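You operate a simulated robot arm through the tools that you are given. There is no shell and no other tool. Be economical: measure what you need, move in short steps, check, and stop when the job is done.

The job below is to be done with a simulated two-armed robot. You get a single attempt, and the scene is never put back.

## Task
On the top of the wrapped load, fold the rag in half.

It is judged by the outcome, as a careful person would: the job done as asked, and still so three seconds after it is handed in. It fails if anything else is knocked over, pushed out of place, dropped, spilled or broken. Flat cloth is picked up by pressing the open fingertips on it (5 to 10 N) and closing them slowly along it; thin cloth reads only 2 to 8 mm in the jaws.

## Robot
Two 6-joint arms with two-finger grippers on one trunk, on a base that drives. Base frame: it is fixed to the floor where the robot stands at the start and does not move with it; the origin is under the middle of the robot, x ahead of it, y to its left, z up; the surface under the hand at the start is at about z = 422. Readings come in mm, degrees, newtons and seconds.
The left shoulder is at the start at [60, 143, 575], the right one opposite. With the tool pointing down near the work surface each hand reaches from about 320 to 720 mm from the robot's upright axis, wherever it stands, measured 20 degrees to its own side. Places, roughly: top of the wrapped load [900, -100, 400]. Payload 2.45 kg a hand.
The tool frame of a hand sits at the grasp point between the pads (the TCP): z along the fingers, y along the line on which they close. The tips reach 26 mm beyond it. The gripper opens to 96 mm. The gripper's body begins 69 mm behind the TCP.
Orientation is that of the tool frame in the base frame, as a unit quaternion [w, x, y, z]. With the fingers straight down and closing along the base's y, the tool's x points along the base's -x, its y along +y and its z along -z.

## Interface
- The arms move only by the tool drive_tool. It takes "left_increments", "right_increments" or both (then of equal length, played together; a hand with none holds still); each is one flat list of numbers, 6 for each row, row after row: the shift along the base's x, y, z in mm, then the turn, a rotation vector about the base's x, y, z in degrees. In form: [tx, ty, tz, rx, ry, rz, tx, ty, tz, rx, ry, rz, ...]. A call has 1 to 10 rows; each row is the pose to reach, as a shift and turn from the pose commanded when the call began. "left_grip" and "right_grip" are, for a hand that has rows, the opening, from 0 (shut) to 1 (fully open), set as the call begins (left out, the last holds). Each row takes 0.2 s and may step no farther than 50 mm and 8.6 degrees from the row before; otherwise, or with a gripper value out of range, the whole call is refused. A pose out of reach is approached as far as the arm can. The call stops where the force on the tool passes 40 N (or 10 N more than at its start, if that is more) or the arm is blocked; 0.2 s more then pass. Each finger halts on what it meets, pressing with about 43 N; the grip force reading is that of the motor and also rises with nothing between the fingers. The clock runs only during rows and for 0.2 s after the last one: add rows that repeat a pose to give the fingers time. The reply holds the time, the measured pose of the TCP, the force on the tool along the base axes, the opening and the grip force, in the units named above and with some noise, with the torque about the TCP (base axes, N m) and any sound that the robot's microphone picked up.
- Cameras (640 x 400 px; columns grow to the right, rows downward): "scene" is now at [123.9, -9.6, 1163.3]; the picture's right is [-0.13, -0.99, 0.00], its down [-0.88, 0.12, -0.47] and it looks along [0.46, -0.06, -0.88] (base axes); focal length 282 px, centre (320, 200). "left" rides on the left gripper at [82, -3, -98] in its tool frame; the picture's right is [0.04, 1.00, 0.00], its down [-0.73, 0.03, -0.68] and it looks along [-0.68, 0.03, 0.73] (tool axes); focal length 256 px, centre (320, 200). "right" rides on the right gripper at [82, 3, -98] in its tool frame; the picture's right is [-0.04, 1.00, 0.00], its down [-0.73, -0.03, -0.68] and it looks along [-0.68, -0.03, 0.73] (tool axes); focal length 256 px, centre (320, 200).
- snapshot(camera): a new picture of that camera. It takes no simulated time.
- lift_body(by): slides the trunk up (or, below 0, down) by that many mm; the arms and the scene camera ride with it, the base frame stays. It gives what a move gives, with no picture.
- drive_base(legs): drives the robot by 1 to 6 legs, each [ahead, turn to the left] in mm and degrees, along the robot's own axes; the way and the turn of a leg run together, so that a leg with both is an arc; at most 1500 mm and 180 degrees a leg. The arms and the cameras ride along, it lands a little off, and it stops where it bumps. It gives what a move gives.
- turn_head(pan, tilt): turns the head with the scene camera to pan (to the left, within 86 degrees either way) and tilt (down, from -29 to 69), counted from straight ahead of the robot. It gives what a move gives.
- locate(camera, pixels): for up to 12 pixels [column, row] of the newest picture of that camera ("zoom" is the newest enlarged one), the place [x, y, z] in the base frame of the surface seen there, good to about 3 mm. It takes no simulated time.
- enlarge(camera, box): a new picture of the part [left, top, right, bottom] of that camera's present view, enlarged. It takes no simulated time.
- sign_off(): hands the job in; it is judged then, once.

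Keep the steps short. Do not move on a guess: measure, check each grasp and each placing, and mend mistakes. In all there are 80 turns and 62 pictures (those below and enlarged ones count). Leave the grippers open and the arms clear of the work at the hand-in unless told otherwise, and finish with a single line.

The tools are called after "Emit:" by a JSON object that holds its "op" and its "data". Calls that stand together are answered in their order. drive_tool: Moves the arms, as the interface text tells. Its arguments: {"type":"object","properties":{"left_increments":{"type":"array","items":{"type":"number"}},"left_grip":{"type":"number"},"right_increments":{"type":"array","items":{"type":"number"}},"right_grip":{"type":"number"}},"required":[]} The other tools are called the same way: lift_body (by) slides the trunk up or down; drive_base (legs) drives the base; turn_head (pan, tilt) turns the head that bears the scene camera; snapshot (camera) takes a picture; locate (camera, pixels) gives the place of the surface under pixels of a picture; enlarge (camera, box) takes an enlarged picture of a part of a camera's view; sign_off () hands the job in.

At the start:

```text
time: 0.0
left_eef_pos: [562.5, 99.3, 553.4]
left_orientation: [0.0, 0.007, 1.0, -0.001]
left_ft_force: [-0.2, -1.0, 0.9]
left_moment: [0.01, 0.0, 0.0]
left_finger_gap: 96.2
left_grip_force: 0.1
right_eef_pos: [420.8, -318.3, 593.4]
right_orientation: [0.0, 0.006, 1.0, 0.0]
right_ft_force: [0.7, -0.2, -0.3]
right_moment: [0.03, -0.02, 0.02]
right_finger_gap: 95.9
right_grip_force: 0.0
trunk travel left (down, up): [-200.0, 390.0]
robot x, y, heading: [-1.6, 2.1, -0.2]
head pan, tilt: [-7.6, 62.2]
```

scene: 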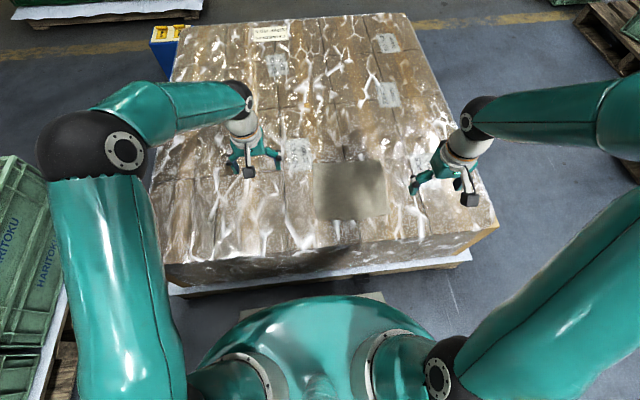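
right: 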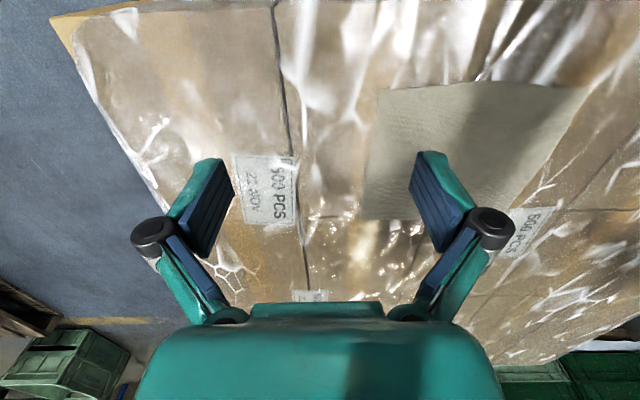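
left: 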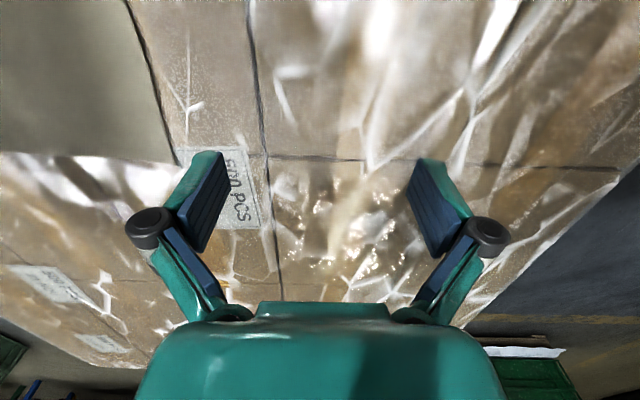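

The rag is the grey-green patch at about (350,190) in the scene view. I'll enlarge it to find its corners.

Emit:
{"op": "enlarge", "data": {"camera": "scene", "box": [280, 140, 420, 240]}}

```text
4.00 times, centred on (350, 190) of scene
```

zoom: 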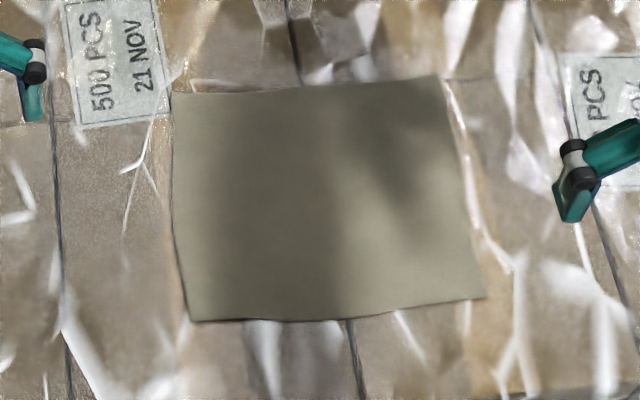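

The rag's corners are at zoom pixels (172,93), (437,76), (485,297) and (190,321). I'll locate them, the edge midpoints and the surface around them.

Emit:
{"op": "locate", "data": {"camera": "zoom", "pixels": [[175, 96], [435, 79], [481, 294], [193, 317], [320, 200], [305, 90], [335, 314], [180, 200], [455, 190], [335, 360], [100, 200], [530, 230]]}}

```text
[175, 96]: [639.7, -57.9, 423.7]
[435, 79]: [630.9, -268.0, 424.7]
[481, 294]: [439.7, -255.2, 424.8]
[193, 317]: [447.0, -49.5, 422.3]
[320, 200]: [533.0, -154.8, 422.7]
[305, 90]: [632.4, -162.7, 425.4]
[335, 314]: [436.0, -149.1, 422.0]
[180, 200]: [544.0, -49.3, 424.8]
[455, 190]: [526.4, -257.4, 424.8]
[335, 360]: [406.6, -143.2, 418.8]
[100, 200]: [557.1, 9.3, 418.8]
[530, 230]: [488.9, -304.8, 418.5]
```

The rag measures about 205 x 193 mm. I'll fold the near edge (x≈443) onto the far edge (x≈635) with both hands. First I'll turn the hands so they close along x, with the cameras facing outward, and bring them above the near corners.

Emit:
{"op": "drive_tool", "data": {"left_increments": [-12, -17, 0, 0, 0, -8.4, -24, -34, 0, 0, 0, -16.8, -35, -51, 0, 0, 0, -25.2, -47, -68, 0, 0, 0, -33.6, -59, -85, 0, 0, 0, -42, -70, -102, 0, 0, 0, -50.4, -82, -119, 0, 0, 0, -58.8, -94, -136, 0, 0, 0, -67.2, -105, -153, 0, 0, 0, -75.6, -117, -171, 0, 0, 0, -84], "right_increments": [2, 8, -4, 0, 0, 8.4, 4, 16, -8, 0, 0, 16.8, 6, 24, -12, 0, 0, 25.2, 8, 32, -16, 0, 0, 33.6, 9, 40, -20, 0, 0, 42, 11, 48, -24, 0, 0, 50.4, 13, 56, -28, 0, 0, 58.8, 14, 64, -32, 0, 0, 67.2, 16, 74, -36, 0, 0, 75.6, 18, 83, -40, 0, 0, 84], "left_grip": 0.45, "right_grip": 0.45}}

Emit:
{"op": "snapshot", "data": {"camera": "scene"}}

Emit:
{"op": "snapshot", "data": {"camera": "left"}}

```text
time: 2.2
left_eef_pos: [445.7, -71.5, 553.8]
left_orientation: [-0.001, 0.675, 0.738, 0.0]
left_ft_force: [-0.3, 0.3, 0.0]
left_moment: [0.01, -0.01, -0.01]
left_finger_gap: 43.4
left_grip_force: 0.0
right_eef_pos: [439.1, -236.2, 553.2]
right_orientation: [0.0, -0.666, 0.746, 0.0]
right_ft_force: [0.0, -0.1, 0.0]
right_moment: [-0.02, 0.01, 0.01]
right_finger_gap: 43.5
right_grip_force: 0.0
trunk travel left (down, up): [-200.0, 390.0]
robot x, y, heading: [1.3, -0.5, -0.1]
head pan, tilt: [-7.6, 62.2]
```

```text
57 pictures are left
```

scene: 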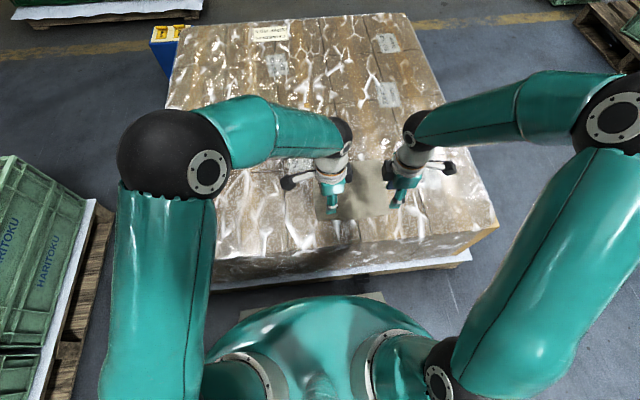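

```text
56 pictures are left
```

left: 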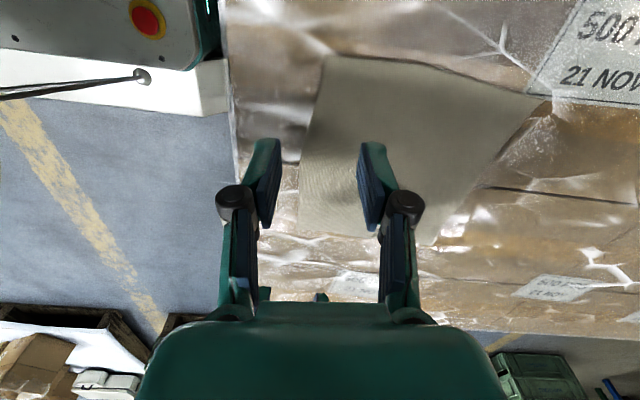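

Both hands are turned and hover above the near edge. I'll measure that edge and the load's rim from both hand cameras.

Emit:
{"op": "snapshot", "data": {"camera": "right"}}

Emit:
{"op": "locate", "data": {"camera": "left", "pixels": [[303, 220], [303, 180], [318, 100], [325, 60], [280, 120], [245, 120], [298, 218], [245, 90]]}}

```text
55 pictures are left
```

right: 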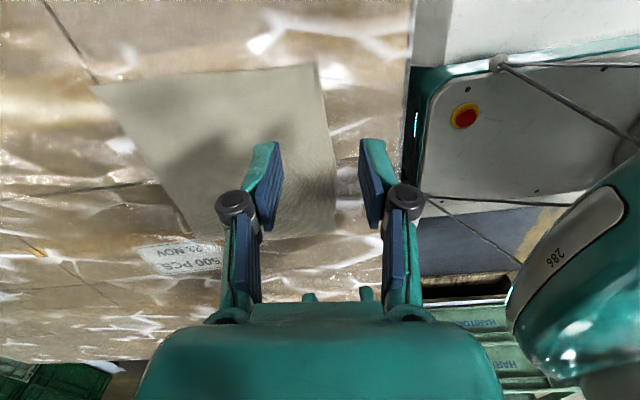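

```text
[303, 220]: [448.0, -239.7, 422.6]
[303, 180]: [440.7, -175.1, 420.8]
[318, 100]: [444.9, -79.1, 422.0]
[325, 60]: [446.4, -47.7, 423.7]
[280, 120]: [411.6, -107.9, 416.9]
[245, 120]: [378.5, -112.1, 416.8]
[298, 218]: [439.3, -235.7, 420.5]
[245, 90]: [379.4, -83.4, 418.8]
```

The near edge is at x≈444 on the left and 440 on the right, and the load's rim is well outside it (under 378). I'll narrow the jaws to about 30 mm, centre them about 22 mm inside the edge, and go down to just above the cloth.

Emit:
{"op": "drive_tool", "data": {"left_increments": [10, 0, -40, 0, 0, 0, 19, 0, -75, 0, 0, 0, 19, 0, -96, 0, 0, 0, 19, 0, -96, 0, 0, 0], "right_increments": [12, 0, -40, 0, 0, 0, 22, 0, -75, 0, 0, 0, 22, 0, -96, 0, 0, 0, 22, 0, -96, 0, 0, 0], "left_grip": 0.31, "right_grip": 0.31}}

Emit:
{"op": "snapshot", "data": {"camera": "left"}}

Emit:
{"op": "snapshot", "data": {"camera": "right"}}

```text
time: 3.2
left_eef_pos: [463.7, -71.6, 457.2]
left_orientation: [0.0, 0.674, 0.739, 0.0]
left_ft_force: [0.6, 0.4, 0.9]
left_moment: [0.0, 0.01, 0.01]
left_finger_gap: 29.8
left_grip_force: 0.1
right_eef_pos: [461.4, -235.9, 456.7]
right_orientation: [0.001, -0.665, 0.747, -0.001]
right_ft_force: [-0.6, -0.2, -0.6]
right_moment: [0.03, -0.01, 0.01]
right_finger_gap: 29.9
right_grip_force: 0.0
trunk travel left (down, up): [-200.0, 390.0]
robot x, y, heading: [-2.0, -0.9, 0.2]
head pan, tilt: [-7.6, 62.2]
```

```text
54 pictures are left
```

left: 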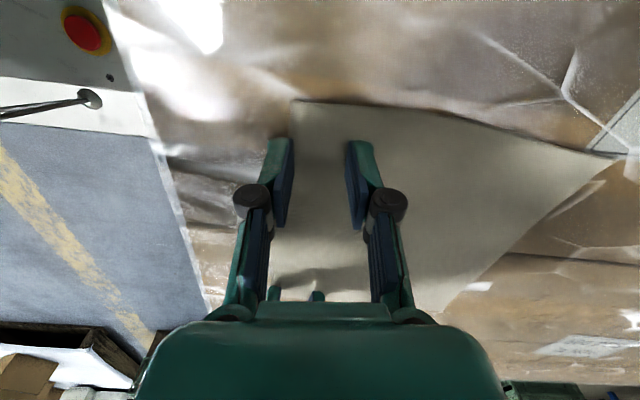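

```text
53 pictures are left
```

right: 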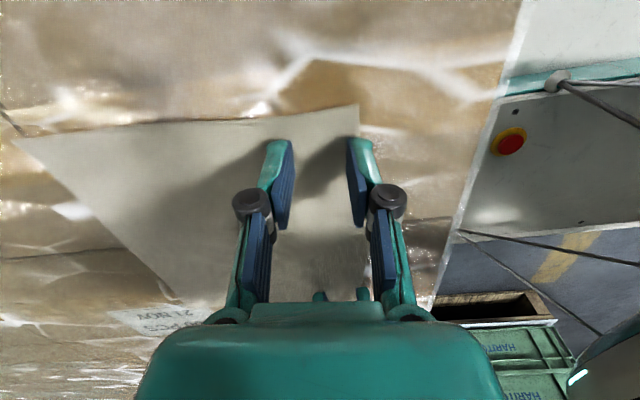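

Each outer finger sits right over the edge strip and each inner finger is on the rag. Next I'll descend in small steps to feel contact.

Emit:
{"op": "drive_tool", "data": {"left_increments": [0, 0, -4, 0, 0, 0, 0, 0, -7, 0, 0, 0, 0, 0, -9, 0, 0, 0], "right_increments": [0, 0, -4, 0, 0, 0, 0, 0, -7, 0, 0, 0, 0, 0, -9, 0, 0, 0]}}

```text
time: 4.0
left_eef_pos: [464.3, -71.8, 448.6]
left_orientation: [0.0, 0.674, 0.738, 0.0]
left_ft_force: [0.0, -0.5, 2.8]
left_moment: [0.0, 0.08, -0.01]
left_finger_gap: 29.6
left_grip_force: 0.1
right_eef_pos: [460.9, -236.8, 449.6]
right_orientation: [0.0, -0.664, 0.748, 0.0]
right_ft_force: [-1.3, 0.7, 2.6]
right_moment: [-0.04, 0.01, -0.01]
right_finger_gap: 29.9
right_grip_force: 0.3
trunk travel left (down, up): [-200.0, 390.0]
robot x, y, heading: [-4.1, -1.0, -0.2]
head pan, tilt: [-7.6, 62.2]
```

Light contact, about 3 N on each hand. I'll press slightly more.

Emit:
{"op": "drive_tool", "data": {"left_increments": [0, 0, -1, 0, 0, 0, 0, 0, -2, 0, 0, 0], "right_increments": [0, 0, -1, 0, 0, 0, 0, 0, -2, 0, 0, 0]}}

```text
time: 4.6
left_eef_pos: [464.4, -70.8, 448.5]
left_orientation: [0.002, 0.674, 0.739, 0.0]
left_ft_force: [-0.6, 0.3, 17.5]
left_moment: [0.06, 0.01, 0.0]
left_finger_gap: 29.6
left_grip_force: 4.3
right_eef_pos: [460.7, -236.1, 448.9]
right_orientation: [0.001, -0.664, 0.748, -0.001]
right_ft_force: [0.6, 3.5, 17.8]
right_moment: [-0.03, 0.02, -0.01]
right_finger_gap: 30.8
right_grip_force: 0.6
trunk travel left (down, up): [-200.0, 390.0]
robot x, y, heading: [1.4, -3.1, -0.2]
head pan, tilt: [-7.6, 62.2]
```

That gives 17.5 N, about 7 N per mm, which is too much. I'll back off 1.2 mm and start closing in small steps.

Emit:
{"op": "drive_tool", "data": {"left_increments": [0, 0, 1.2, 0, 0, 0], "right_increments": [0, 0, 1.2, 0, 0, 0]}}

Emit:
{"op": "drive_tool", "data": {"left_increments": [0, 0, 0, 0, 0, 0, 0, 0, 0, 0, 0, 0], "right_increments": [0, 0, 0, 0, 0, 0, 0, 0, 0, 0, 0, 0], "left_grip": 0.24, "right_grip": 0.24}}

```text
time: 5.0
left_eef_pos: [463.4, -71.2, 449.1]
left_orientation: [0.001, 0.674, 0.739, 0.0]
left_ft_force: [1.1, 0.9, 11.7]
left_moment: [-0.01, -0.12, 0.0]
left_finger_gap: 30.4
left_grip_force: 0.2
right_eef_pos: [459.8, -236.4, 449.1]
right_orientation: [0.0, -0.663, 0.748, 0.0]
right_ft_force: [0.5, 0.2, 12.1]
right_moment: [-0.04, -0.14, 0.02]
right_finger_gap: 29.9
right_grip_force: 0.1
trunk travel left (down, up): [-200.0, 390.0]
robot x, y, heading: [0.7, -0.2, 0.2]
head pan, tilt: [-7.6, 62.2]
```

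```text
time: 5.6
left_eef_pos: [464.7, -72.6, 449.2]
left_orientation: [0.001, 0.674, 0.738, 0.0]
left_ft_force: [0.9, -0.7, 12.7]
left_moment: [-0.02, -0.11, 0.02]
left_finger_gap: 23.8
left_grip_force: 0.0
right_eef_pos: [459.9, -236.9, 449.5]
right_orientation: [-0.001, -0.664, 0.748, 0.0]
right_ft_force: [1.3, 0.1, 12.5]
right_moment: [-0.09, -0.08, -0.04]
right_finger_gap: 23.8
right_grip_force: 0.1
trunk travel left (down, up): [-200.0, 390.0]
robot x, y, heading: [1.9, 0.4, 0.1]
head pan, tilt: [-7.6, 62.2]
```

Force is 12 N, so I'll ease up 0.5 mm and keep closing.

Emit:
{"op": "drive_tool", "data": {"left_increments": [0, 0, 0.5, 0, 0, 0, 0, 0, 0.5, 0, 0, 0], "right_increments": [0, 0, 0.5, 0, 0, 0, 0, 0, 0.5, 0, 0, 0], "left_grip": 0.16, "right_grip": 0.16}}

Emit:
{"op": "snapshot", "data": {"camera": "left"}}

Emit:
{"op": "snapshot", "data": {"camera": "right"}}

```text
time: 6.2
left_eef_pos: [463.2, -71.7, 448.9]
left_orientation: [-0.001, 0.674, 0.739, 0.0]
left_ft_force: [-0.4, -1.7, 8.8]
left_moment: [-0.03, -0.03, 0.04]
left_finger_gap: 14.5
left_grip_force: 0.0
right_eef_pos: [459.6, -236.9, 449.4]
right_orientation: [0.0, -0.664, 0.748, 0.0]
right_ft_force: [-0.2, 1.1, 9.5]
right_moment: [-0.02, -0.02, -0.01]
right_finger_gap: 14.6
right_grip_force: 0.0
trunk travel left (down, up): [-200.0, 390.0]
robot x, y, heading: [-1.7, 0.2, -0.1]
head pan, tilt: [-7.6, 62.2]
```

```text
52 pictures are left
```

left: 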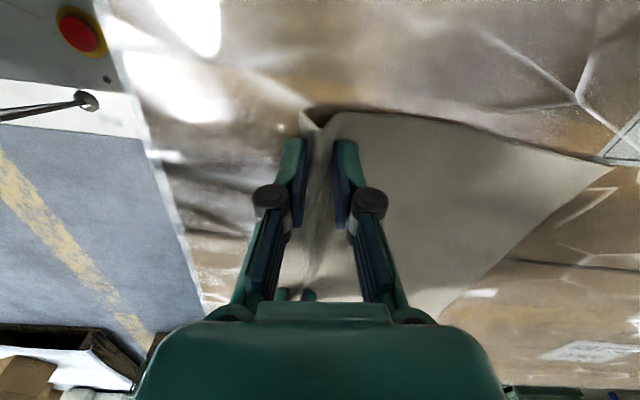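

```text
51 pictures are left
```

right: 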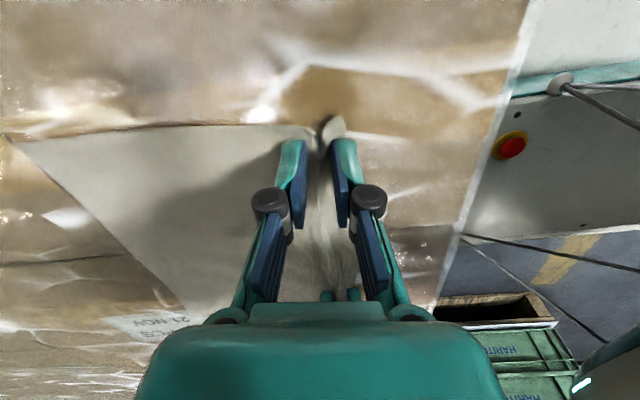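

A ridge is forming neatly between both pairs of fingers. I'll close fully.

Emit:
{"op": "drive_tool", "data": {"left_increments": [0, 0, 0, 0, 0, 0, 0, 0, 0, 0, 0, 0], "right_increments": [0, 0, 0, 0, 0, 0, 0, 0, 0, 0, 0, 0], "left_grip": 0.08, "right_grip": 0.08}}

Emit:
{"op": "drive_tool", "data": {"left_increments": [0, 0, 0, 0, 0, 0, 0, 0, 0, 0, 0, 0, 0, 0, 0, 0, 0, 0], "right_increments": [0, 0, 0, 0, 0, 0, 0, 0, 0, 0, 0, 0, 0, 0, 0, 0, 0, 0], "left_grip": 0, "right_grip": 0}}

```text
time: 6.8
left_eef_pos: [463.9, -71.4, 448.6]
left_orientation: [0.0, 0.674, 0.738, 0.0]
left_ft_force: [-0.4, -1.7, 6.0]
left_moment: [-0.02, 0.02, 0.0]
left_finger_gap: 8.2
left_grip_force: 0.5
right_eef_pos: [460.3, -237.0, 448.4]
right_orientation: [-0.001, -0.664, 0.748, 0.001]
right_ft_force: [-0.8, 2.1, 5.3]
right_moment: [0.04, 0.0, -0.04]
right_finger_gap: 7.4
right_grip_force: 0.0
trunk travel left (down, up): [-200.0, 390.0]
robot x, y, heading: [-1.8, -0.9, -0.1]
head pan, tilt: [-7.6, 62.2]
```

```text
time: 7.6
left_eef_pos: [464.0, -72.6, 448.3]
left_orientation: [0.001, 0.673, 0.739, -0.001]
left_ft_force: [0.2, -0.5, -14.0]
left_moment: [0.0, -0.25, 0.0]
left_finger_gap: 0.8
left_grip_force: 27.0
right_eef_pos: [460.0, -236.1, 449.3]
right_orientation: [0.0, -0.664, 0.748, 0.0]
right_ft_force: [0.6, 2.6, 11.8]
right_moment: [0.06, -0.06, 0.01]
right_finger_gap: 2.4
right_grip_force: 32.0
trunk travel left (down, up): [-200.0, 390.0]
robot x, y, heading: [0.3, 1.7, 0.2]
head pan, tilt: [-7.6, 62.2]
```

The right jaw reads 2.4 mm, which is a grip. The left reads 0.8 mm with a -14 N pull, which is suspect, so I'll look at both hands.

Emit:
{"op": "enlarge", "data": {"camera": "left", "box": [240, 80, 440, 320]}}

Emit:
{"op": "enlarge", "data": {"camera": "right", "box": [220, 80, 420, 320]}}

```text
1.67 times, centred on (340, 200) of left
```

zoom: 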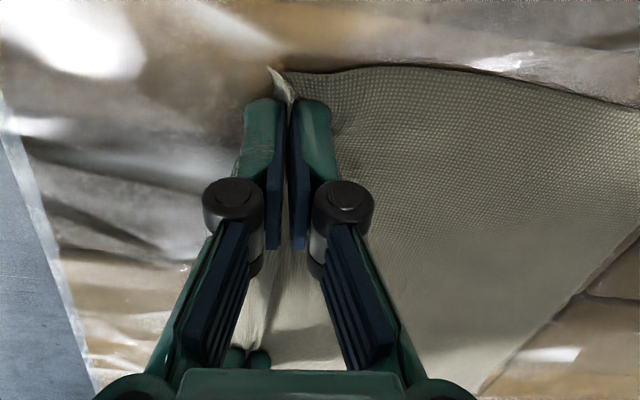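

```text
1.67 times, centred on (320, 200) of right
```

zoom: 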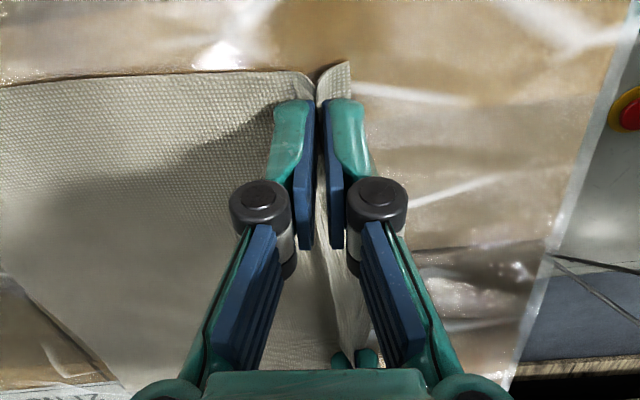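

The left jaws seem to hold cloth, but the downward pull means they may also have the wrap film. I'll lift 4 mm gently and read the forces.

Emit:
{"op": "drive_tool", "data": {"left_increments": [0, 0, 1, 0, 0, 0, 0, 0, 3, 0, 0, 0], "right_increments": [0, 0, 1, 0, 0, 0, 0, 0, 3, 0, 0, 0]}}

```text
time: 8.2
left_eef_pos: [463.6, -71.9, 451.3]
left_orientation: [0.0, 0.674, 0.738, 0.0]
left_ft_force: [-3.4, -1.7, 0.3]
left_moment: [0.0, -0.09, 0.06]
left_finger_gap: 4.2
left_grip_force: 39.9
right_eef_pos: [460.2, -236.8, 450.4]
right_orientation: [-0.002, -0.664, 0.748, 0.002]
right_ft_force: [-0.2, 0.6, 2.8]
right_moment: [0.0, 0.0, -0.03]
right_finger_gap: 2.0
right_grip_force: 31.4
trunk travel left (down, up): [-200.0, 390.0]
robot x, y, heading: [0.7, -0.8, -0.0]
head pan, tilt: [-7.6, 62.2]
```

Forces are near zero now and the gaps are 4.2 and 2.0 mm. I'll lift further and look.

Emit:
{"op": "drive_tool", "data": {"left_increments": [0, 0, 8, 0, 0, 0, 4, 0, 20, 0, 0, 0, 10, 0, 35, 0, 0, 0], "right_increments": [0, 0, 8, 0, 0, 0, 4, 0, 20, 0, 0, 0, 10, 0, 35, 0, 0, 0]}}

Emit:
{"op": "enlarge", "data": {"camera": "scene", "box": [260, 120, 440, 240]}}

Emit:
{"op": "snapshot", "data": {"camera": "left"}}

Emit:
{"op": "snapshot", "data": {"camera": "right"}}

```text
time: 9.0
left_eef_pos: [474.4, -72.4, 486.7]
left_orientation: [0.0, 0.674, 0.738, 0.0]
left_ft_force: [-3.7, -0.6, 3.1]
left_moment: [-0.02, 0.0, 0.03]
left_finger_gap: 0.4
left_grip_force: 28.5
right_eef_pos: [471.3, -237.2, 485.6]
right_orientation: [-0.001, -0.664, 0.748, 0.001]
right_ft_force: [0.0, 0.2, -0.8]
right_moment: [-0.01, -0.03, 0.01]
right_finger_gap: 5.1
right_grip_force: 30.7
trunk travel left (down, up): [-200.0, 390.0]
robot x, y, heading: [-2.6, -0.2, 0.2]
head pan, tilt: [-7.6, 62.2]
```

```text
3.33 times, centred on (350, 180) of scene
```

zoom: 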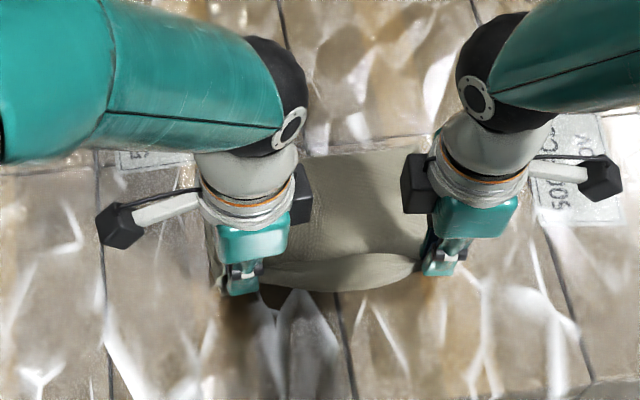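

```text
47 pictures are left
```

left: 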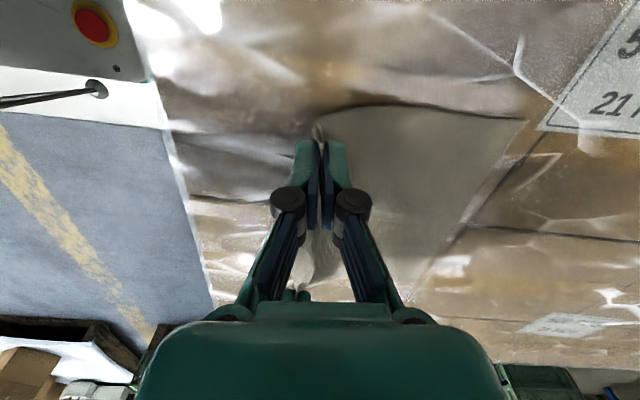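

```text
46 pictures are left
```

right: 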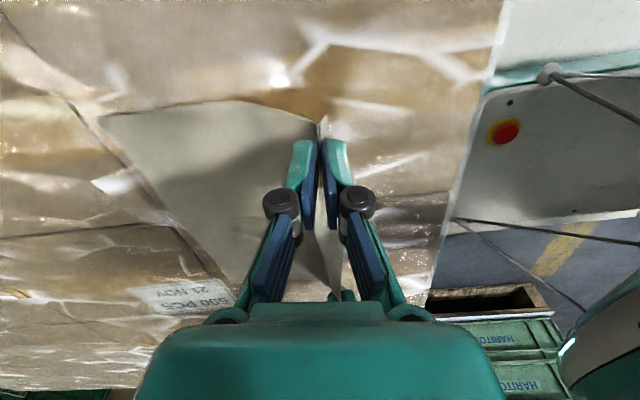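

Both corners are held and the near edge is lifted. The body layer between the jaws and the mid-line (x≈540) is about 61 mm long. I'll carry both hands together in an arc to just past the mid-line, keeping the cloth slack.

Emit:
{"op": "drive_tool", "data": {"left_increments": [10, 0, 6, 0, 0, 0, 22, -1, 10, 0, 0, 0, 34, -2, 13, 0, 0, 0, 48, -3, 14, 0, 0, 0, 62, -4, 14, 0, 0, 0, 76, -4, 12, 0, 0, 0, 88, -5, 8, 0, 0, 0, 98, -5, 3, 0, 0, 0], "right_increments": [10, 0, 6, 0, 0, 0, 22, -1, 10, 0, 0, 0, 34, -2, 13, 0, 0, 0, 48, -3, 14, 0, 0, 0, 62, -4, 14, 0, 0, 0, 76, -4, 12, 0, 0, 0, 88, -5, 8, 0, 0, 0, 98, -5, 3, 0, 0, 0]}}

Emit:
{"op": "snapshot", "data": {"camera": "scene"}}

Emit:
{"op": "snapshot", "data": {"camera": "left"}}

Emit:
{"op": "snapshot", "data": {"camera": "right"}}

```text
time: 10.8
left_eef_pos: [572.6, -76.3, 489.2]
left_orientation: [0.001, 0.674, 0.739, 0.0]
left_ft_force: [-0.3, -0.2, -0.1]
left_moment: [-0.04, 0.04, 0.01]
left_finger_gap: 2.3
left_grip_force: 29.2
right_eef_pos: [569.8, -241.6, 490.0]
right_orientation: [0.0, -0.664, 0.748, 0.0]
right_ft_force: [-1.1, -0.9, 0.5]
right_moment: [0.01, 0.01, -0.01]
right_finger_gap: 1.4
right_grip_force: 28.6
trunk travel left (down, up): [-200.0, 390.0]
robot x, y, heading: [-2.3, 0.3, 0.1]
head pan, tilt: [-7.6, 62.2]
```

```text
45 pictures are left
```

scene: 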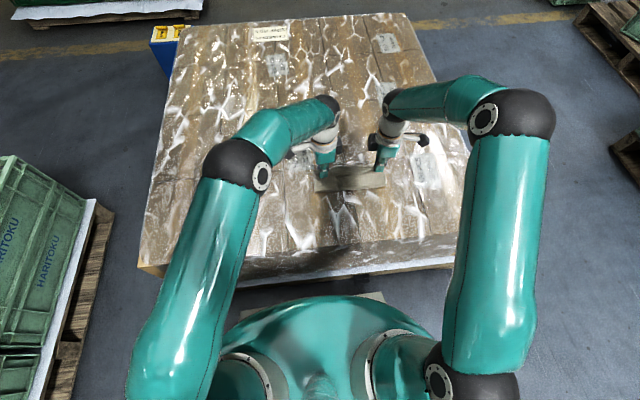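

```text
44 pictures are left
```

left: 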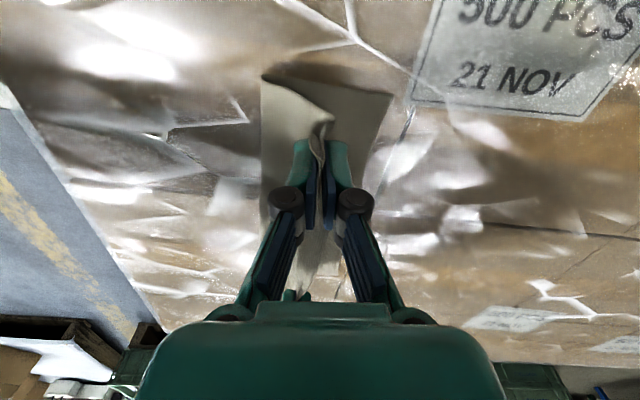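

```text
43 pictures are left
```

right: 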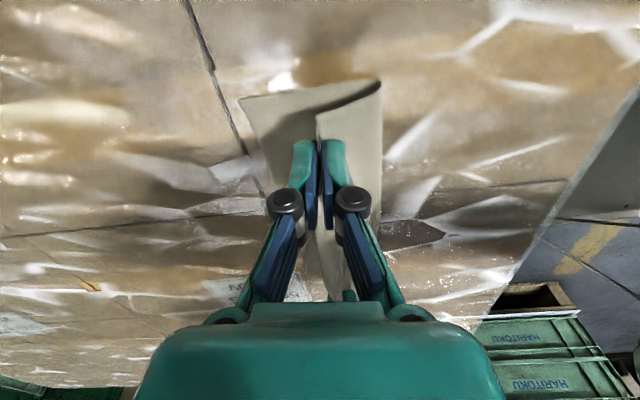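

Both corners are held and the rag is folding over. I'll check where the fold bend and the far corners are now.

Emit:
{"op": "enlarge", "data": {"camera": "left", "box": [220, 40, 420, 165]}}

Emit:
{"op": "locate", "data": {"camera": "left", "pixels": [[264, 80], [263, 130], [388, 97], [370, 140], [330, 95], [328, 120]]}}

Emit:
{"op": "locate", "data": {"camera": "right", "pixels": [[378, 82], [378, 130], [242, 101], [255, 140], [320, 130]]}}

```text
3.20 times, centred on (320, 102) of left
```

zoom: 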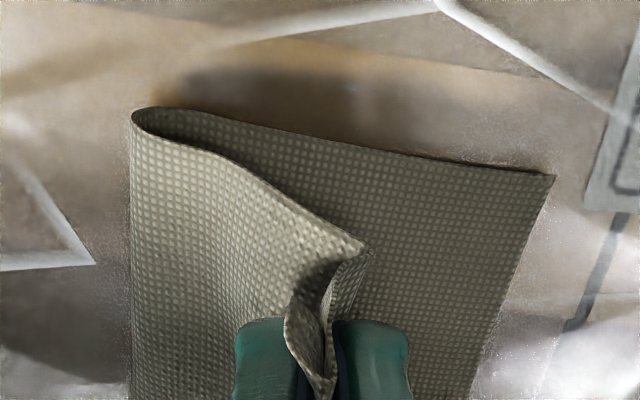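

```text
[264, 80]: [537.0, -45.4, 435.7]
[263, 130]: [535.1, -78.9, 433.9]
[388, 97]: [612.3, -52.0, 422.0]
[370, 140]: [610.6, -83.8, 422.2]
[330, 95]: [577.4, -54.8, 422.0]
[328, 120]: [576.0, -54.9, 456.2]
```

```text
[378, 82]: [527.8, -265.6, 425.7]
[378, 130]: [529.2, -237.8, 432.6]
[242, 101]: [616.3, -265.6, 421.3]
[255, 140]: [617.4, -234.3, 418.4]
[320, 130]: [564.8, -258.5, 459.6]
```

The rag slid a bit toward me: the far edge is now at x≈612 on the left and 617 on the right. The fold will find its own midline as long as the edges meet. I'll lower both hands to about 13 mm above the lower layer, so the unrolled edge should land at 612 and 617.

Emit:
{"op": "drive_tool", "data": {"left_increments": [2, 0, -7, 0, 0, 0, 4, 0, -14, 0, 0, 0, 5, 0, -22, 0, 0, 0, 6, 0, -28, 0, 0, 0], "right_increments": [3, 0, -7, 0, 0, 0, 6, 0, -14, 0, 0, 0, 9, 0, -22, 0, 0, 0, 11, 0, -28, 0, 0, 0]}}

Emit:
{"op": "enlarge", "data": {"camera": "left", "box": [220, 40, 420, 240]}}

Emit:
{"op": "enlarge", "data": {"camera": "right", "box": [220, 40, 420, 240]}}

```text
time: 11.8
left_eef_pos: [577.9, -76.3, 461.8]
left_orientation: [0.0, 0.674, 0.739, 0.0]
left_ft_force: [-0.9, 0.4, 0.2]
left_moment: [0.01, 0.0, 0.01]
left_finger_gap: 1.5
left_grip_force: 32.8
right_eef_pos: [579.0, -242.6, 460.6]
right_orientation: [0.0, -0.664, 0.748, 0.0]
right_ft_force: [1.4, 1.1, 4.3]
right_moment: [-0.02, -0.08, 0.02]
right_finger_gap: 4.1
right_grip_force: 32.2
trunk travel left (down, up): [-200.0, 390.0]
robot x, y, heading: [0.5, 0.3, 0.1]
head pan, tilt: [-7.6, 62.2]
```

```text
2.00 times, centred on (320, 140) of left
```

zoom: 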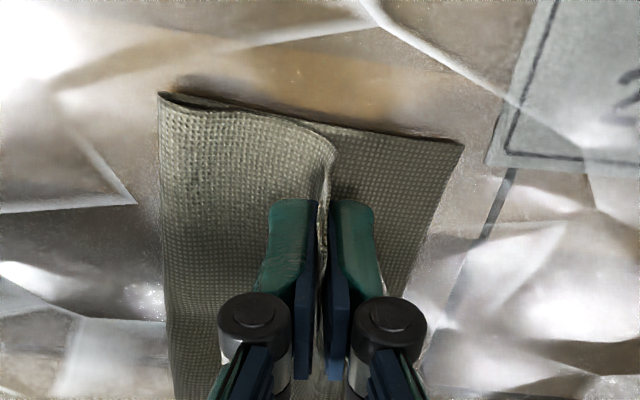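

```text
2.00 times, centred on (320, 140) of right
```

zoom: 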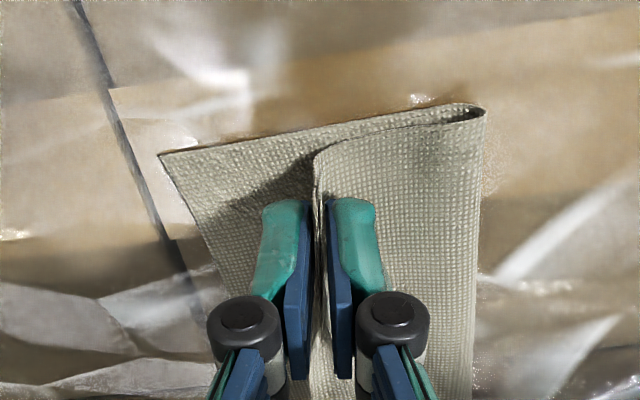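

The upper layer lies over neatly, with the edge strip in the jaws. I'll open the jaws part way.

Emit:
{"op": "drive_tool", "data": {"left_increments": [0, 0, 2, 0, 0, 0, 0, 0, 2, 0, 0, 0], "right_increments": [0, 0, 2, 0, 0, 0, 0, 0, 2, 0, 0, 0], "left_grip": 0.35, "right_grip": 0.35}}

Emit:
{"op": "enlarge", "data": {"camera": "left", "box": [220, 40, 420, 240]}}

Emit:
{"op": "enlarge", "data": {"camera": "right", "box": [220, 40, 420, 240]}}

```text
time: 12.4
left_eef_pos: [578.7, -76.0, 462.7]
left_orientation: [-0.001, 0.674, 0.739, -0.001]
left_ft_force: [0.2, -0.9, 0.1]
left_moment: [0.0, -0.02, -0.03]
left_finger_gap: 33.6
left_grip_force: 0.1
right_eef_pos: [578.6, -242.0, 462.2]
right_orientation: [-0.001, -0.665, 0.747, 0.0]
right_ft_force: [0.0, -1.0, 0.1]
right_moment: [-0.03, 0.03, 0.06]
right_finger_gap: 33.9
right_grip_force: 0.0
trunk travel left (down, up): [-200.0, 390.0]
robot x, y, heading: [0.4, 1.5, -0.1]
head pan, tilt: [-7.6, 62.2]
```

```text
2.00 times, centred on (320, 140) of left
```

zoom: 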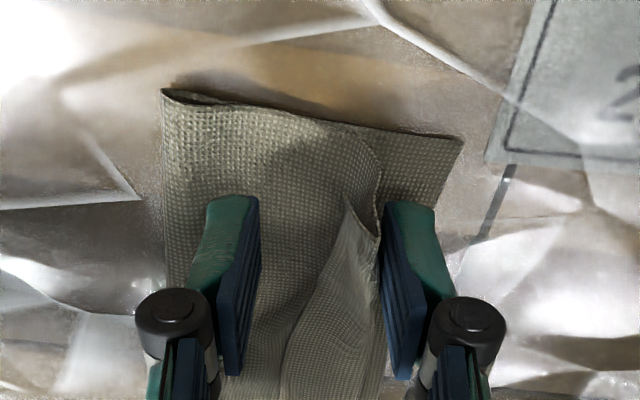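

```text
2.00 times, centred on (320, 140) of right
```

zoom: 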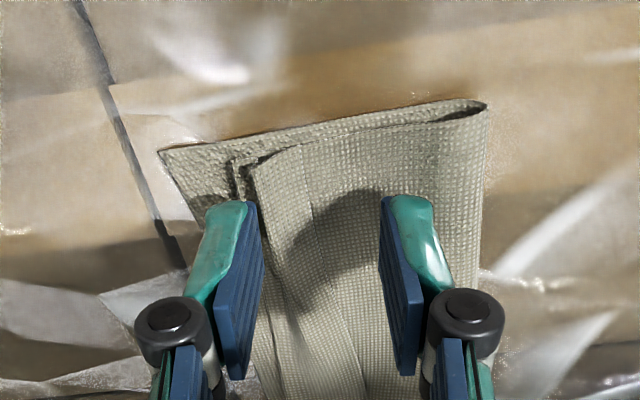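

As I feared, the edge turned back on itself as a hem when released. I'll lift both hands clear and look at the whole rag.

Emit:
{"op": "drive_tool", "data": {"left_increments": [0, 0, 20, 0, 0, 0, 0, 0, 50, 0, 0, 0, 0, 0, 90, 0, 0, 0, 0, 25, 110, 0, 0, 0, 0, 50, 120, 0, 0, 0], "right_increments": [0, 0, 20, 0, 0, 0, 0, 0, 50, 0, 0, 0, 0, 0, 90, 0, 0, 0, 0, -25, 110, 0, 0, 0, 0, -50, 120, 0, 0, 0]}}

Emit:
{"op": "snapshot", "data": {"camera": "left"}}

Emit:
{"op": "snapshot", "data": {"camera": "right"}}

Emit:
{"op": "enlarge", "data": {"camera": "scene", "box": [280, 130, 420, 230]}}

```text
time: 13.6
left_eef_pos: [577.6, -26.2, 580.4]
left_orientation: [0.0, 0.675, 0.738, -0.001]
left_ft_force: [0.2, 0.0, -0.3]
left_moment: [0.01, 0.01, 0.05]
left_finger_gap: 33.7
left_grip_force: 0.0
right_eef_pos: [577.7, -291.1, 583.3]
right_orientation: [-0.001, -0.664, 0.747, 0.0]
right_ft_force: [0.2, 0.6, 0.1]
right_moment: [0.0, -0.01, -0.02]
right_finger_gap: 33.4
right_grip_force: 0.0
trunk travel left (down, up): [-200.0, 390.0]
robot x, y, heading: [-0.6, -2.2, -0.1]
head pan, tilt: [-7.6, 62.2]
```

```text
37 pictures are left
```

left: 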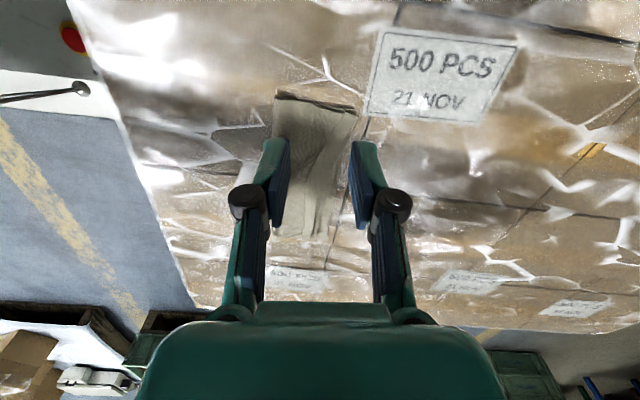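

```text
36 pictures are left
```

right: 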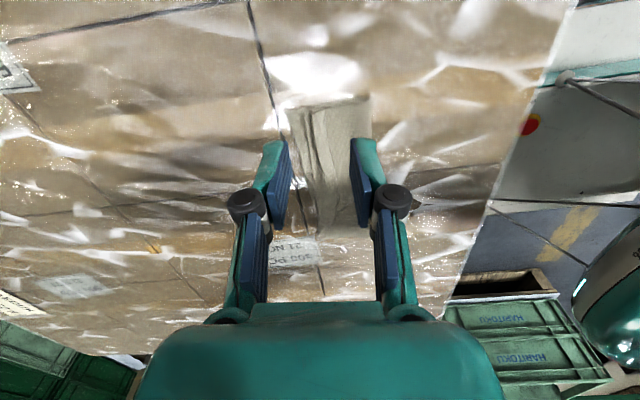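

```text
4.00 times, centred on (350, 180) of scene
```

zoom: 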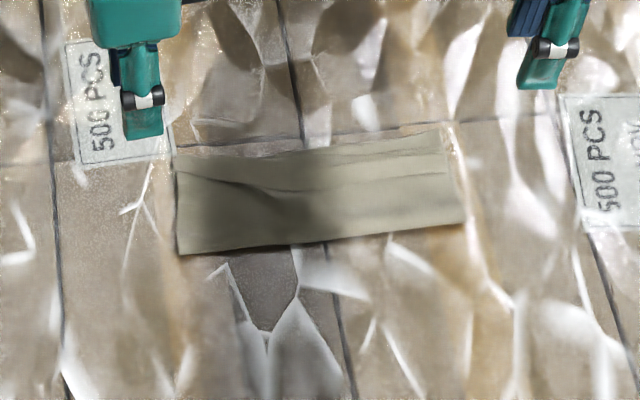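

The rag is folded to a strip, but the free edge is turned back. I'll measure the outline and the hem.

Emit:
{"op": "locate", "data": {"camera": "zoom", "pixels": [[177, 162], [440, 130], [462, 220], [182, 250], [310, 148], [310, 192], [320, 240], [440, 150], [448, 172], [240, 183], [200, 174], [290, 194]]}}

Emit:
{"op": "enlarge", "data": {"camera": "right", "box": [250, 80, 410, 260]}}

Emit:
{"op": "enlarge", "data": {"camera": "left", "box": [240, 80, 400, 260]}}

```text
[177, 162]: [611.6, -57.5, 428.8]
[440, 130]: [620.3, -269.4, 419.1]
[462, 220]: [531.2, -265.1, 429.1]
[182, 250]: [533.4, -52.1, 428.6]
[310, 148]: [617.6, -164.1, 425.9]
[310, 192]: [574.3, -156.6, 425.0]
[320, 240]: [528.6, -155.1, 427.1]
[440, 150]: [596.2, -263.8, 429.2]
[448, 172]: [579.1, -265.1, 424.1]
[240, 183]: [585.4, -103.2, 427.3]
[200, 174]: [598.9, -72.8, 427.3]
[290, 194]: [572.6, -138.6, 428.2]
```

```text
2.22 times, centred on (330, 170) of right
```

zoom: 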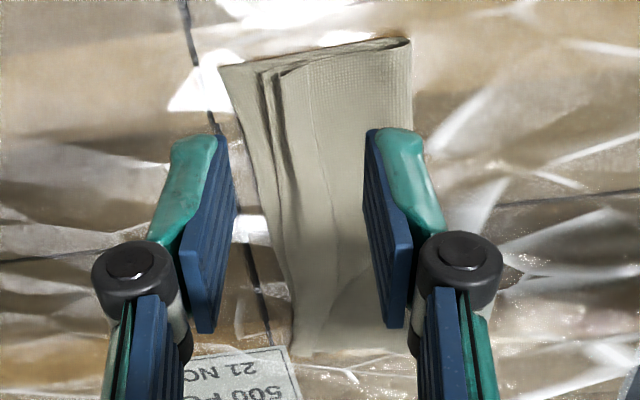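

```text
2.22 times, centred on (320, 170) of left
```

zoom: 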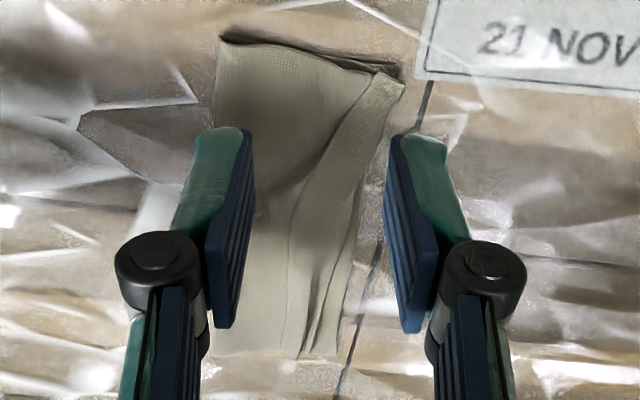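

The strip spans x 531–617, with the turned-back edge at about x 573–598. I'll open the jaws wide and look more closely before fixing it.

Emit:
{"op": "drive_tool", "data": {"left_increments": [0, 10, -40, 0, 0, 0, 0, 10, -40, 0, 0, 0, 0, 10, -40, 0, 0, 0], "right_increments": [0, -10, -40, 0, 0, 0, 0, -10, -40, 0, 0, 0, 0, -10, -40, 0, 0, 0], "left_grip": 1, "right_grip": 1}}

Emit:
{"op": "enlarge", "data": {"camera": "left", "box": [240, 100, 400, 300]}}

Emit:
{"op": "enlarge", "data": {"camera": "right", "box": [240, 100, 400, 300]}}

```text
time: 14.4
left_eef_pos: [578.0, -16.4, 541.7]
left_orientation: [0.0, 0.674, 0.738, 0.0]
left_ft_force: [-0.3, 0.4, -0.5]
left_moment: [-0.01, -0.05, 0.01]
left_finger_gap: 95.9
left_grip_force: 0.2
right_eef_pos: [578.0, -300.2, 543.5]
right_orientation: [-0.001, -0.664, 0.748, 0.001]
right_ft_force: [0.5, 0.1, -1.0]
right_moment: [0.01, 0.0, -0.03]
right_finger_gap: 96.1
right_grip_force: 0.1
trunk travel left (down, up): [-200.0, 390.0]
robot x, y, heading: [0.2, -0.5, 0.2]
head pan, tilt: [-7.6, 62.2]
```

```text
2.00 times, centred on (320, 200) of left
```

zoom: 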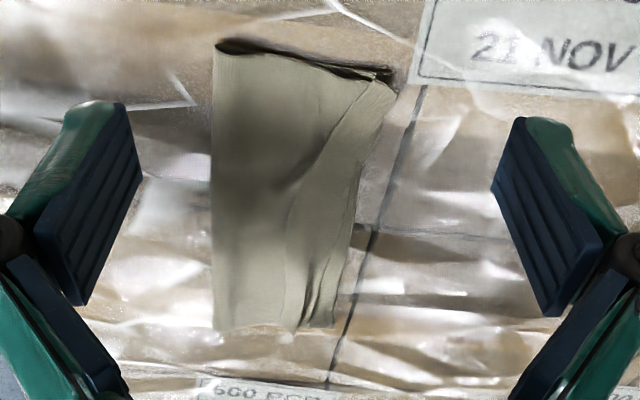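

```text
2.00 times, centred on (320, 200) of right
```

zoom: 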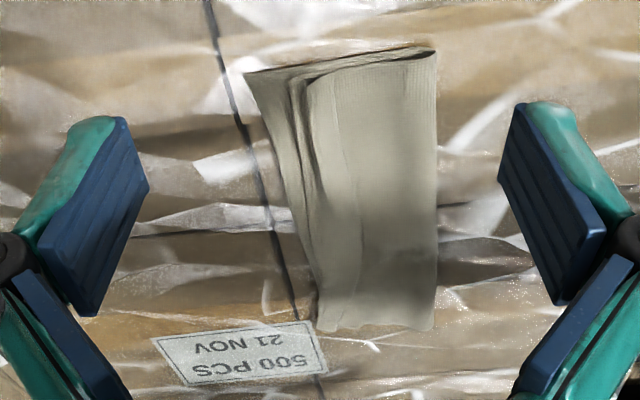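

Emit:
{"op": "enlarge", "data": {"camera": "right", "box": [290, 115, 370, 215]}}

Emit:
{"op": "locate", "data": {"camera": "zoom", "pixels": [[100, 75], [160, 90], [215, 90], [240, 90], [300, 90], [180, 200], [240, 200], [300, 200], [240, 330], [310, 330], [450, 200]]}}

Emit:
{"op": "enlarge", "data": {"camera": "left", "box": [285, 110, 365, 210]}}

```text
4.00 times, centred on (330, 165) of right
```

zoom: 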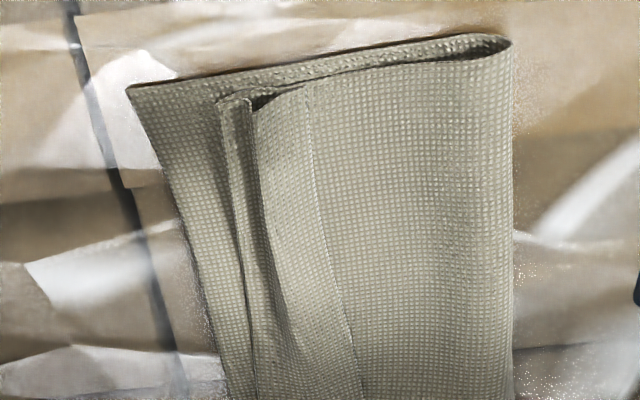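

```text
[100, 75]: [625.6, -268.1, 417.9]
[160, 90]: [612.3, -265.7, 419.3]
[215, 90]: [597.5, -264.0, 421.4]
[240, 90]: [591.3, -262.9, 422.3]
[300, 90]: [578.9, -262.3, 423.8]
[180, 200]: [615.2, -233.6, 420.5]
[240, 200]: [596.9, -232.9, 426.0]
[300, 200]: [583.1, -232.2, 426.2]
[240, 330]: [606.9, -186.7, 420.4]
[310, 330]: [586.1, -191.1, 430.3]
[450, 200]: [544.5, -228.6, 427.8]
```

```text
4.00 times, centred on (325, 160) of left
```

zoom: 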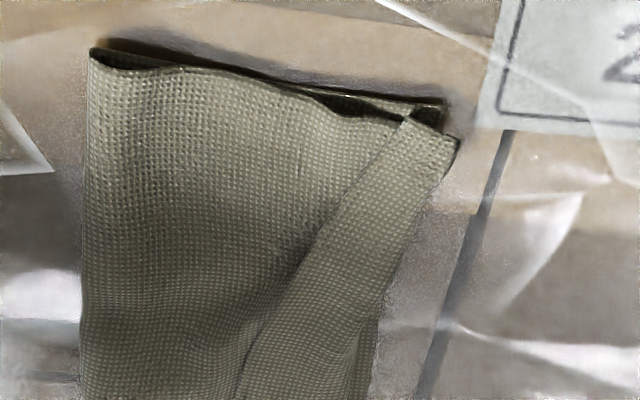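

On the right the turned-back hem covers x≈578–600. On the left it is a wedge ending at x≈611. I'll pin the folded layers near the bend with the left hand and drag the hem outward (+x) with a lightly pressed right fingertip. First I'll close both jaws and hover.

Emit:
{"op": "drive_tool", "data": {"left_increments": [-8, -31, 0, 0, 0, 0, -16, -62, 0, 0, 0, 0, -24, -93, 0, 0, 0, 0, -32, -124, -20, 0, 0, 0, -32, -124, -50, 0, 0, 0, -32, -124, -78, 0, 0, 0], "right_increments": [4, 20, 0, 0, 0, 0, 9, 40, 0, 0, 0, 0, 13, 65, 0, 0, 0, 0, 13, 65, -20, 0, 0, 0, 13, 65, -50, 0, 0, 0, 13, 65, -78, 0, 0, 0], "left_grip": 0, "right_grip": 0}}

Emit:
{"op": "drive_tool", "data": {"left_increments": [0, 0, -5, 0, 0, 0, 0, 0, -9, 0, 0, 0, 0, 0, -11, 0, 0, 0], "right_increments": [0, 0, -5, 0, 0, 0, 0, 0, -8, 0, 0, 0, 0, 0, -9, 0, 0, 0]}}

```text
time: 15.8
left_eef_pos: [561.5, -127.9, 475.3]
left_orientation: [0.009, 0.662, 0.749, -0.002]
left_ft_force: [0.3, -0.8, -0.6]
left_moment: [0.02, -0.03, -0.02]
left_finger_gap: 0.0
left_grip_force: 28.9
right_eef_pos: [590.7, -234.4, 465.4]
right_orientation: [-0.001, -0.663, 0.748, 0.001]
right_ft_force: [0.6, -0.4, -0.4]
right_moment: [0.02, -0.02, -0.01]
right_finger_gap: 0.0
right_grip_force: 28.7
trunk travel left (down, up): [-200.0, 390.0]
robot x, y, heading: [-0.8, -2.4, -0.1]
head pan, tilt: [-7.6, 62.2]
```

```text
time: 16.6
left_eef_pos: [561.7, -128.0, 464.3]
left_orientation: [0.008, 0.662, 0.749, -0.001]
left_ft_force: [0.2, 0.0, -0.1]
left_moment: [-0.01, 0.0, 0.02]
left_finger_gap: 0.0
left_grip_force: 28.5
right_eef_pos: [591.3, -235.6, 455.7]
right_orientation: [-0.001, -0.664, 0.747, 0.001]
right_ft_force: [-0.6, 0.6, 0.0]
right_moment: [0.0, 0.02, -0.05]
right_finger_gap: 0.0
right_grip_force: 28.7
trunk travel left (down, up): [-200.0, 390.0]
robot x, y, heading: [1.6, -0.5, 0.0]
head pan, tilt: [-7.6, 62.2]
```

The left arm stopped short at (561,-128), which still works as a pin. I'll lower both to contact.

Emit:
{"op": "drive_tool", "data": {"left_increments": [0, 0, -5, 0, 0, 0, 0, 0, -9, 0, 0, 0, 0, 0, -11, 0, 0, 0], "right_increments": [0, 0, -1, 0, 0, 0, 0, 0, -2, 0, 0, 0, 0, 0, -3, 0, 0, 0]}}

Emit:
{"op": "snapshot", "data": {"camera": "scene"}}

```text
time: 17.4
left_eef_pos: [560.3, -127.4, 454.4]
left_orientation: [0.01, 0.661, 0.75, -0.002]
left_ft_force: [-1.1, -0.2, 0.4]
left_moment: [0.01, 0.0, 0.01]
left_finger_gap: 0.0
left_grip_force: 28.2
right_eef_pos: [592.2, -236.3, 454.1]
right_orientation: [0.0, -0.664, 0.748, 0.0]
right_ft_force: [0.5, -0.1, 2.5]
right_moment: [0.0, -0.01, -0.02]
right_finger_gap: 0.0
right_grip_force: 28.5
trunk travel left (down, up): [-200.0, 390.0]
robot x, y, heading: [-0.1, -0.5, -0.0]
head pan, tilt: [-7.6, 62.2]
```

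```text
28 pictures are left
```

scene: 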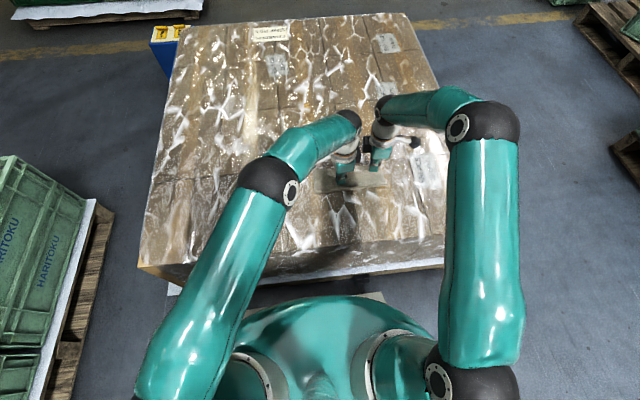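

Right contact is 2.5 N. The left still needs about 4 mm before it pins.

Emit:
{"op": "drive_tool", "data": {"left_increments": [0, 0, -2, 0, 0, 0, 0, 0, -4, 0, 0, 0, 0, 0, -5, 0, 0, 0]}}

```text
time: 18.2
left_eef_pos: [560.5, -127.8, 448.5]
left_orientation: [0.009, 0.661, 0.75, -0.001]
left_ft_force: [0.2, -0.8, 7.0]
left_moment: [0.01, -0.03, 0.0]
left_finger_gap: 0.2
left_grip_force: 28.3
right_eef_pos: [592.0, -236.6, 454.0]
right_orientation: [0.0, -0.664, 0.748, -0.001]
right_ft_force: [-0.7, 0.8, 4.6]
right_moment: [0.04, 0.01, -0.01]
right_finger_gap: 0.0
right_grip_force: 29.0
trunk travel left (down, up): [-200.0, 390.0]
robot x, y, heading: [2.6, -0.9, 0.2]
head pan, tilt: [-7.6, 62.2]
```

The left pins at 7 N and the right presses at 4.6 N. I'll drag the right hand 40 mm in +x, slightly descending.

Emit:
{"op": "drive_tool", "data": {"right_increments": [5, 0, 0, 0, 0, 0, 10, 0, 0, 0, 0, 0, 16, 0, -0.5, 0, 0, 0, 22, 0, -1, 0, 0, 0, 28, 0, -1.5, 0, 0, 0, 34, 0, -2, 0, 0, 0, 40, 0, -2, 0, 0, 0]}}

Emit:
{"op": "drive_tool", "data": {"right_increments": [0, 0, 20, 0, 0, 0, 0, -30, 50, 0, 0, 0, 0, -65, 80, 0, 0, 0], "right_grip": 1}}

Emit:
{"op": "enlarge", "data": {"camera": "right", "box": [260, 90, 420, 290]}}

```text
time: 19.6
left_eef_pos: [564.2, -123.6, 447.5]
left_orientation: [0.01, 0.658, 0.753, -0.001]
left_ft_force: [1.0, 0.5, 7.5]
left_moment: [0.03, -0.01, 0.0]
left_finger_gap: 0.0
left_grip_force: 28.6
right_eef_pos: [623.1, -236.6, 451.2]
right_orientation: [-0.001, -0.664, 0.747, 0.0]
right_ft_force: [0.3, 0.4, -0.8]
right_moment: [-0.01, 0.0, -0.01]
right_finger_gap: 0.2
right_grip_force: 28.6
trunk travel left (down, up): [-200.0, 390.0]
robot x, y, heading: [2.1, -1.5, 0.2]
head pan, tilt: [-7.6, 62.2]
stopped in row 6 (left hand): the force on the tool passed its limit at 40 N (the readings are from after the stop); the commanded pose is now the measured one
```

```text
time: 20.4
left_eef_pos: [563.0, -124.6, 448.8]
left_orientation: [0.009, 0.658, 0.753, -0.003]
left_ft_force: [1.7, -2.3, 20.2]
left_moment: [0.07, 0.01, 0.0]
left_finger_gap: 0.0
left_grip_force: 28.2
right_eef_pos: [622.6, -300.3, 533.1]
right_orientation: [0.0, -0.663, 0.749, 0.0]
right_ft_force: [0.6, 0.1, -0.6]
right_moment: [0.0, 0.02, -0.01]
right_finger_gap: 96.2
right_grip_force: 0.0
trunk travel left (down, up): [-200.0, 390.0]
robot x, y, heading: [2.1, 5.1, 0.1]
head pan, tilt: [-7.6, 62.2]
```

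```text
2.00 times, centred on (340, 190) of right
```

zoom: 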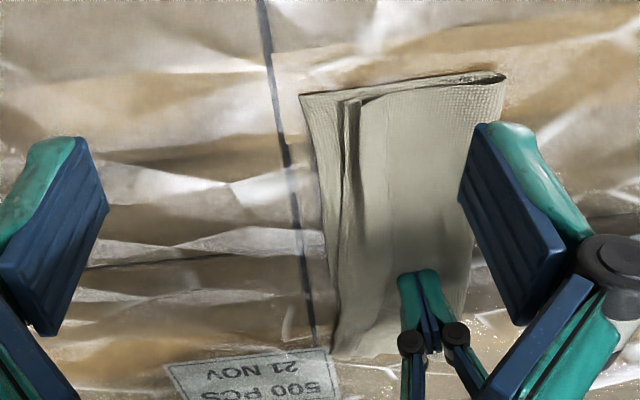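

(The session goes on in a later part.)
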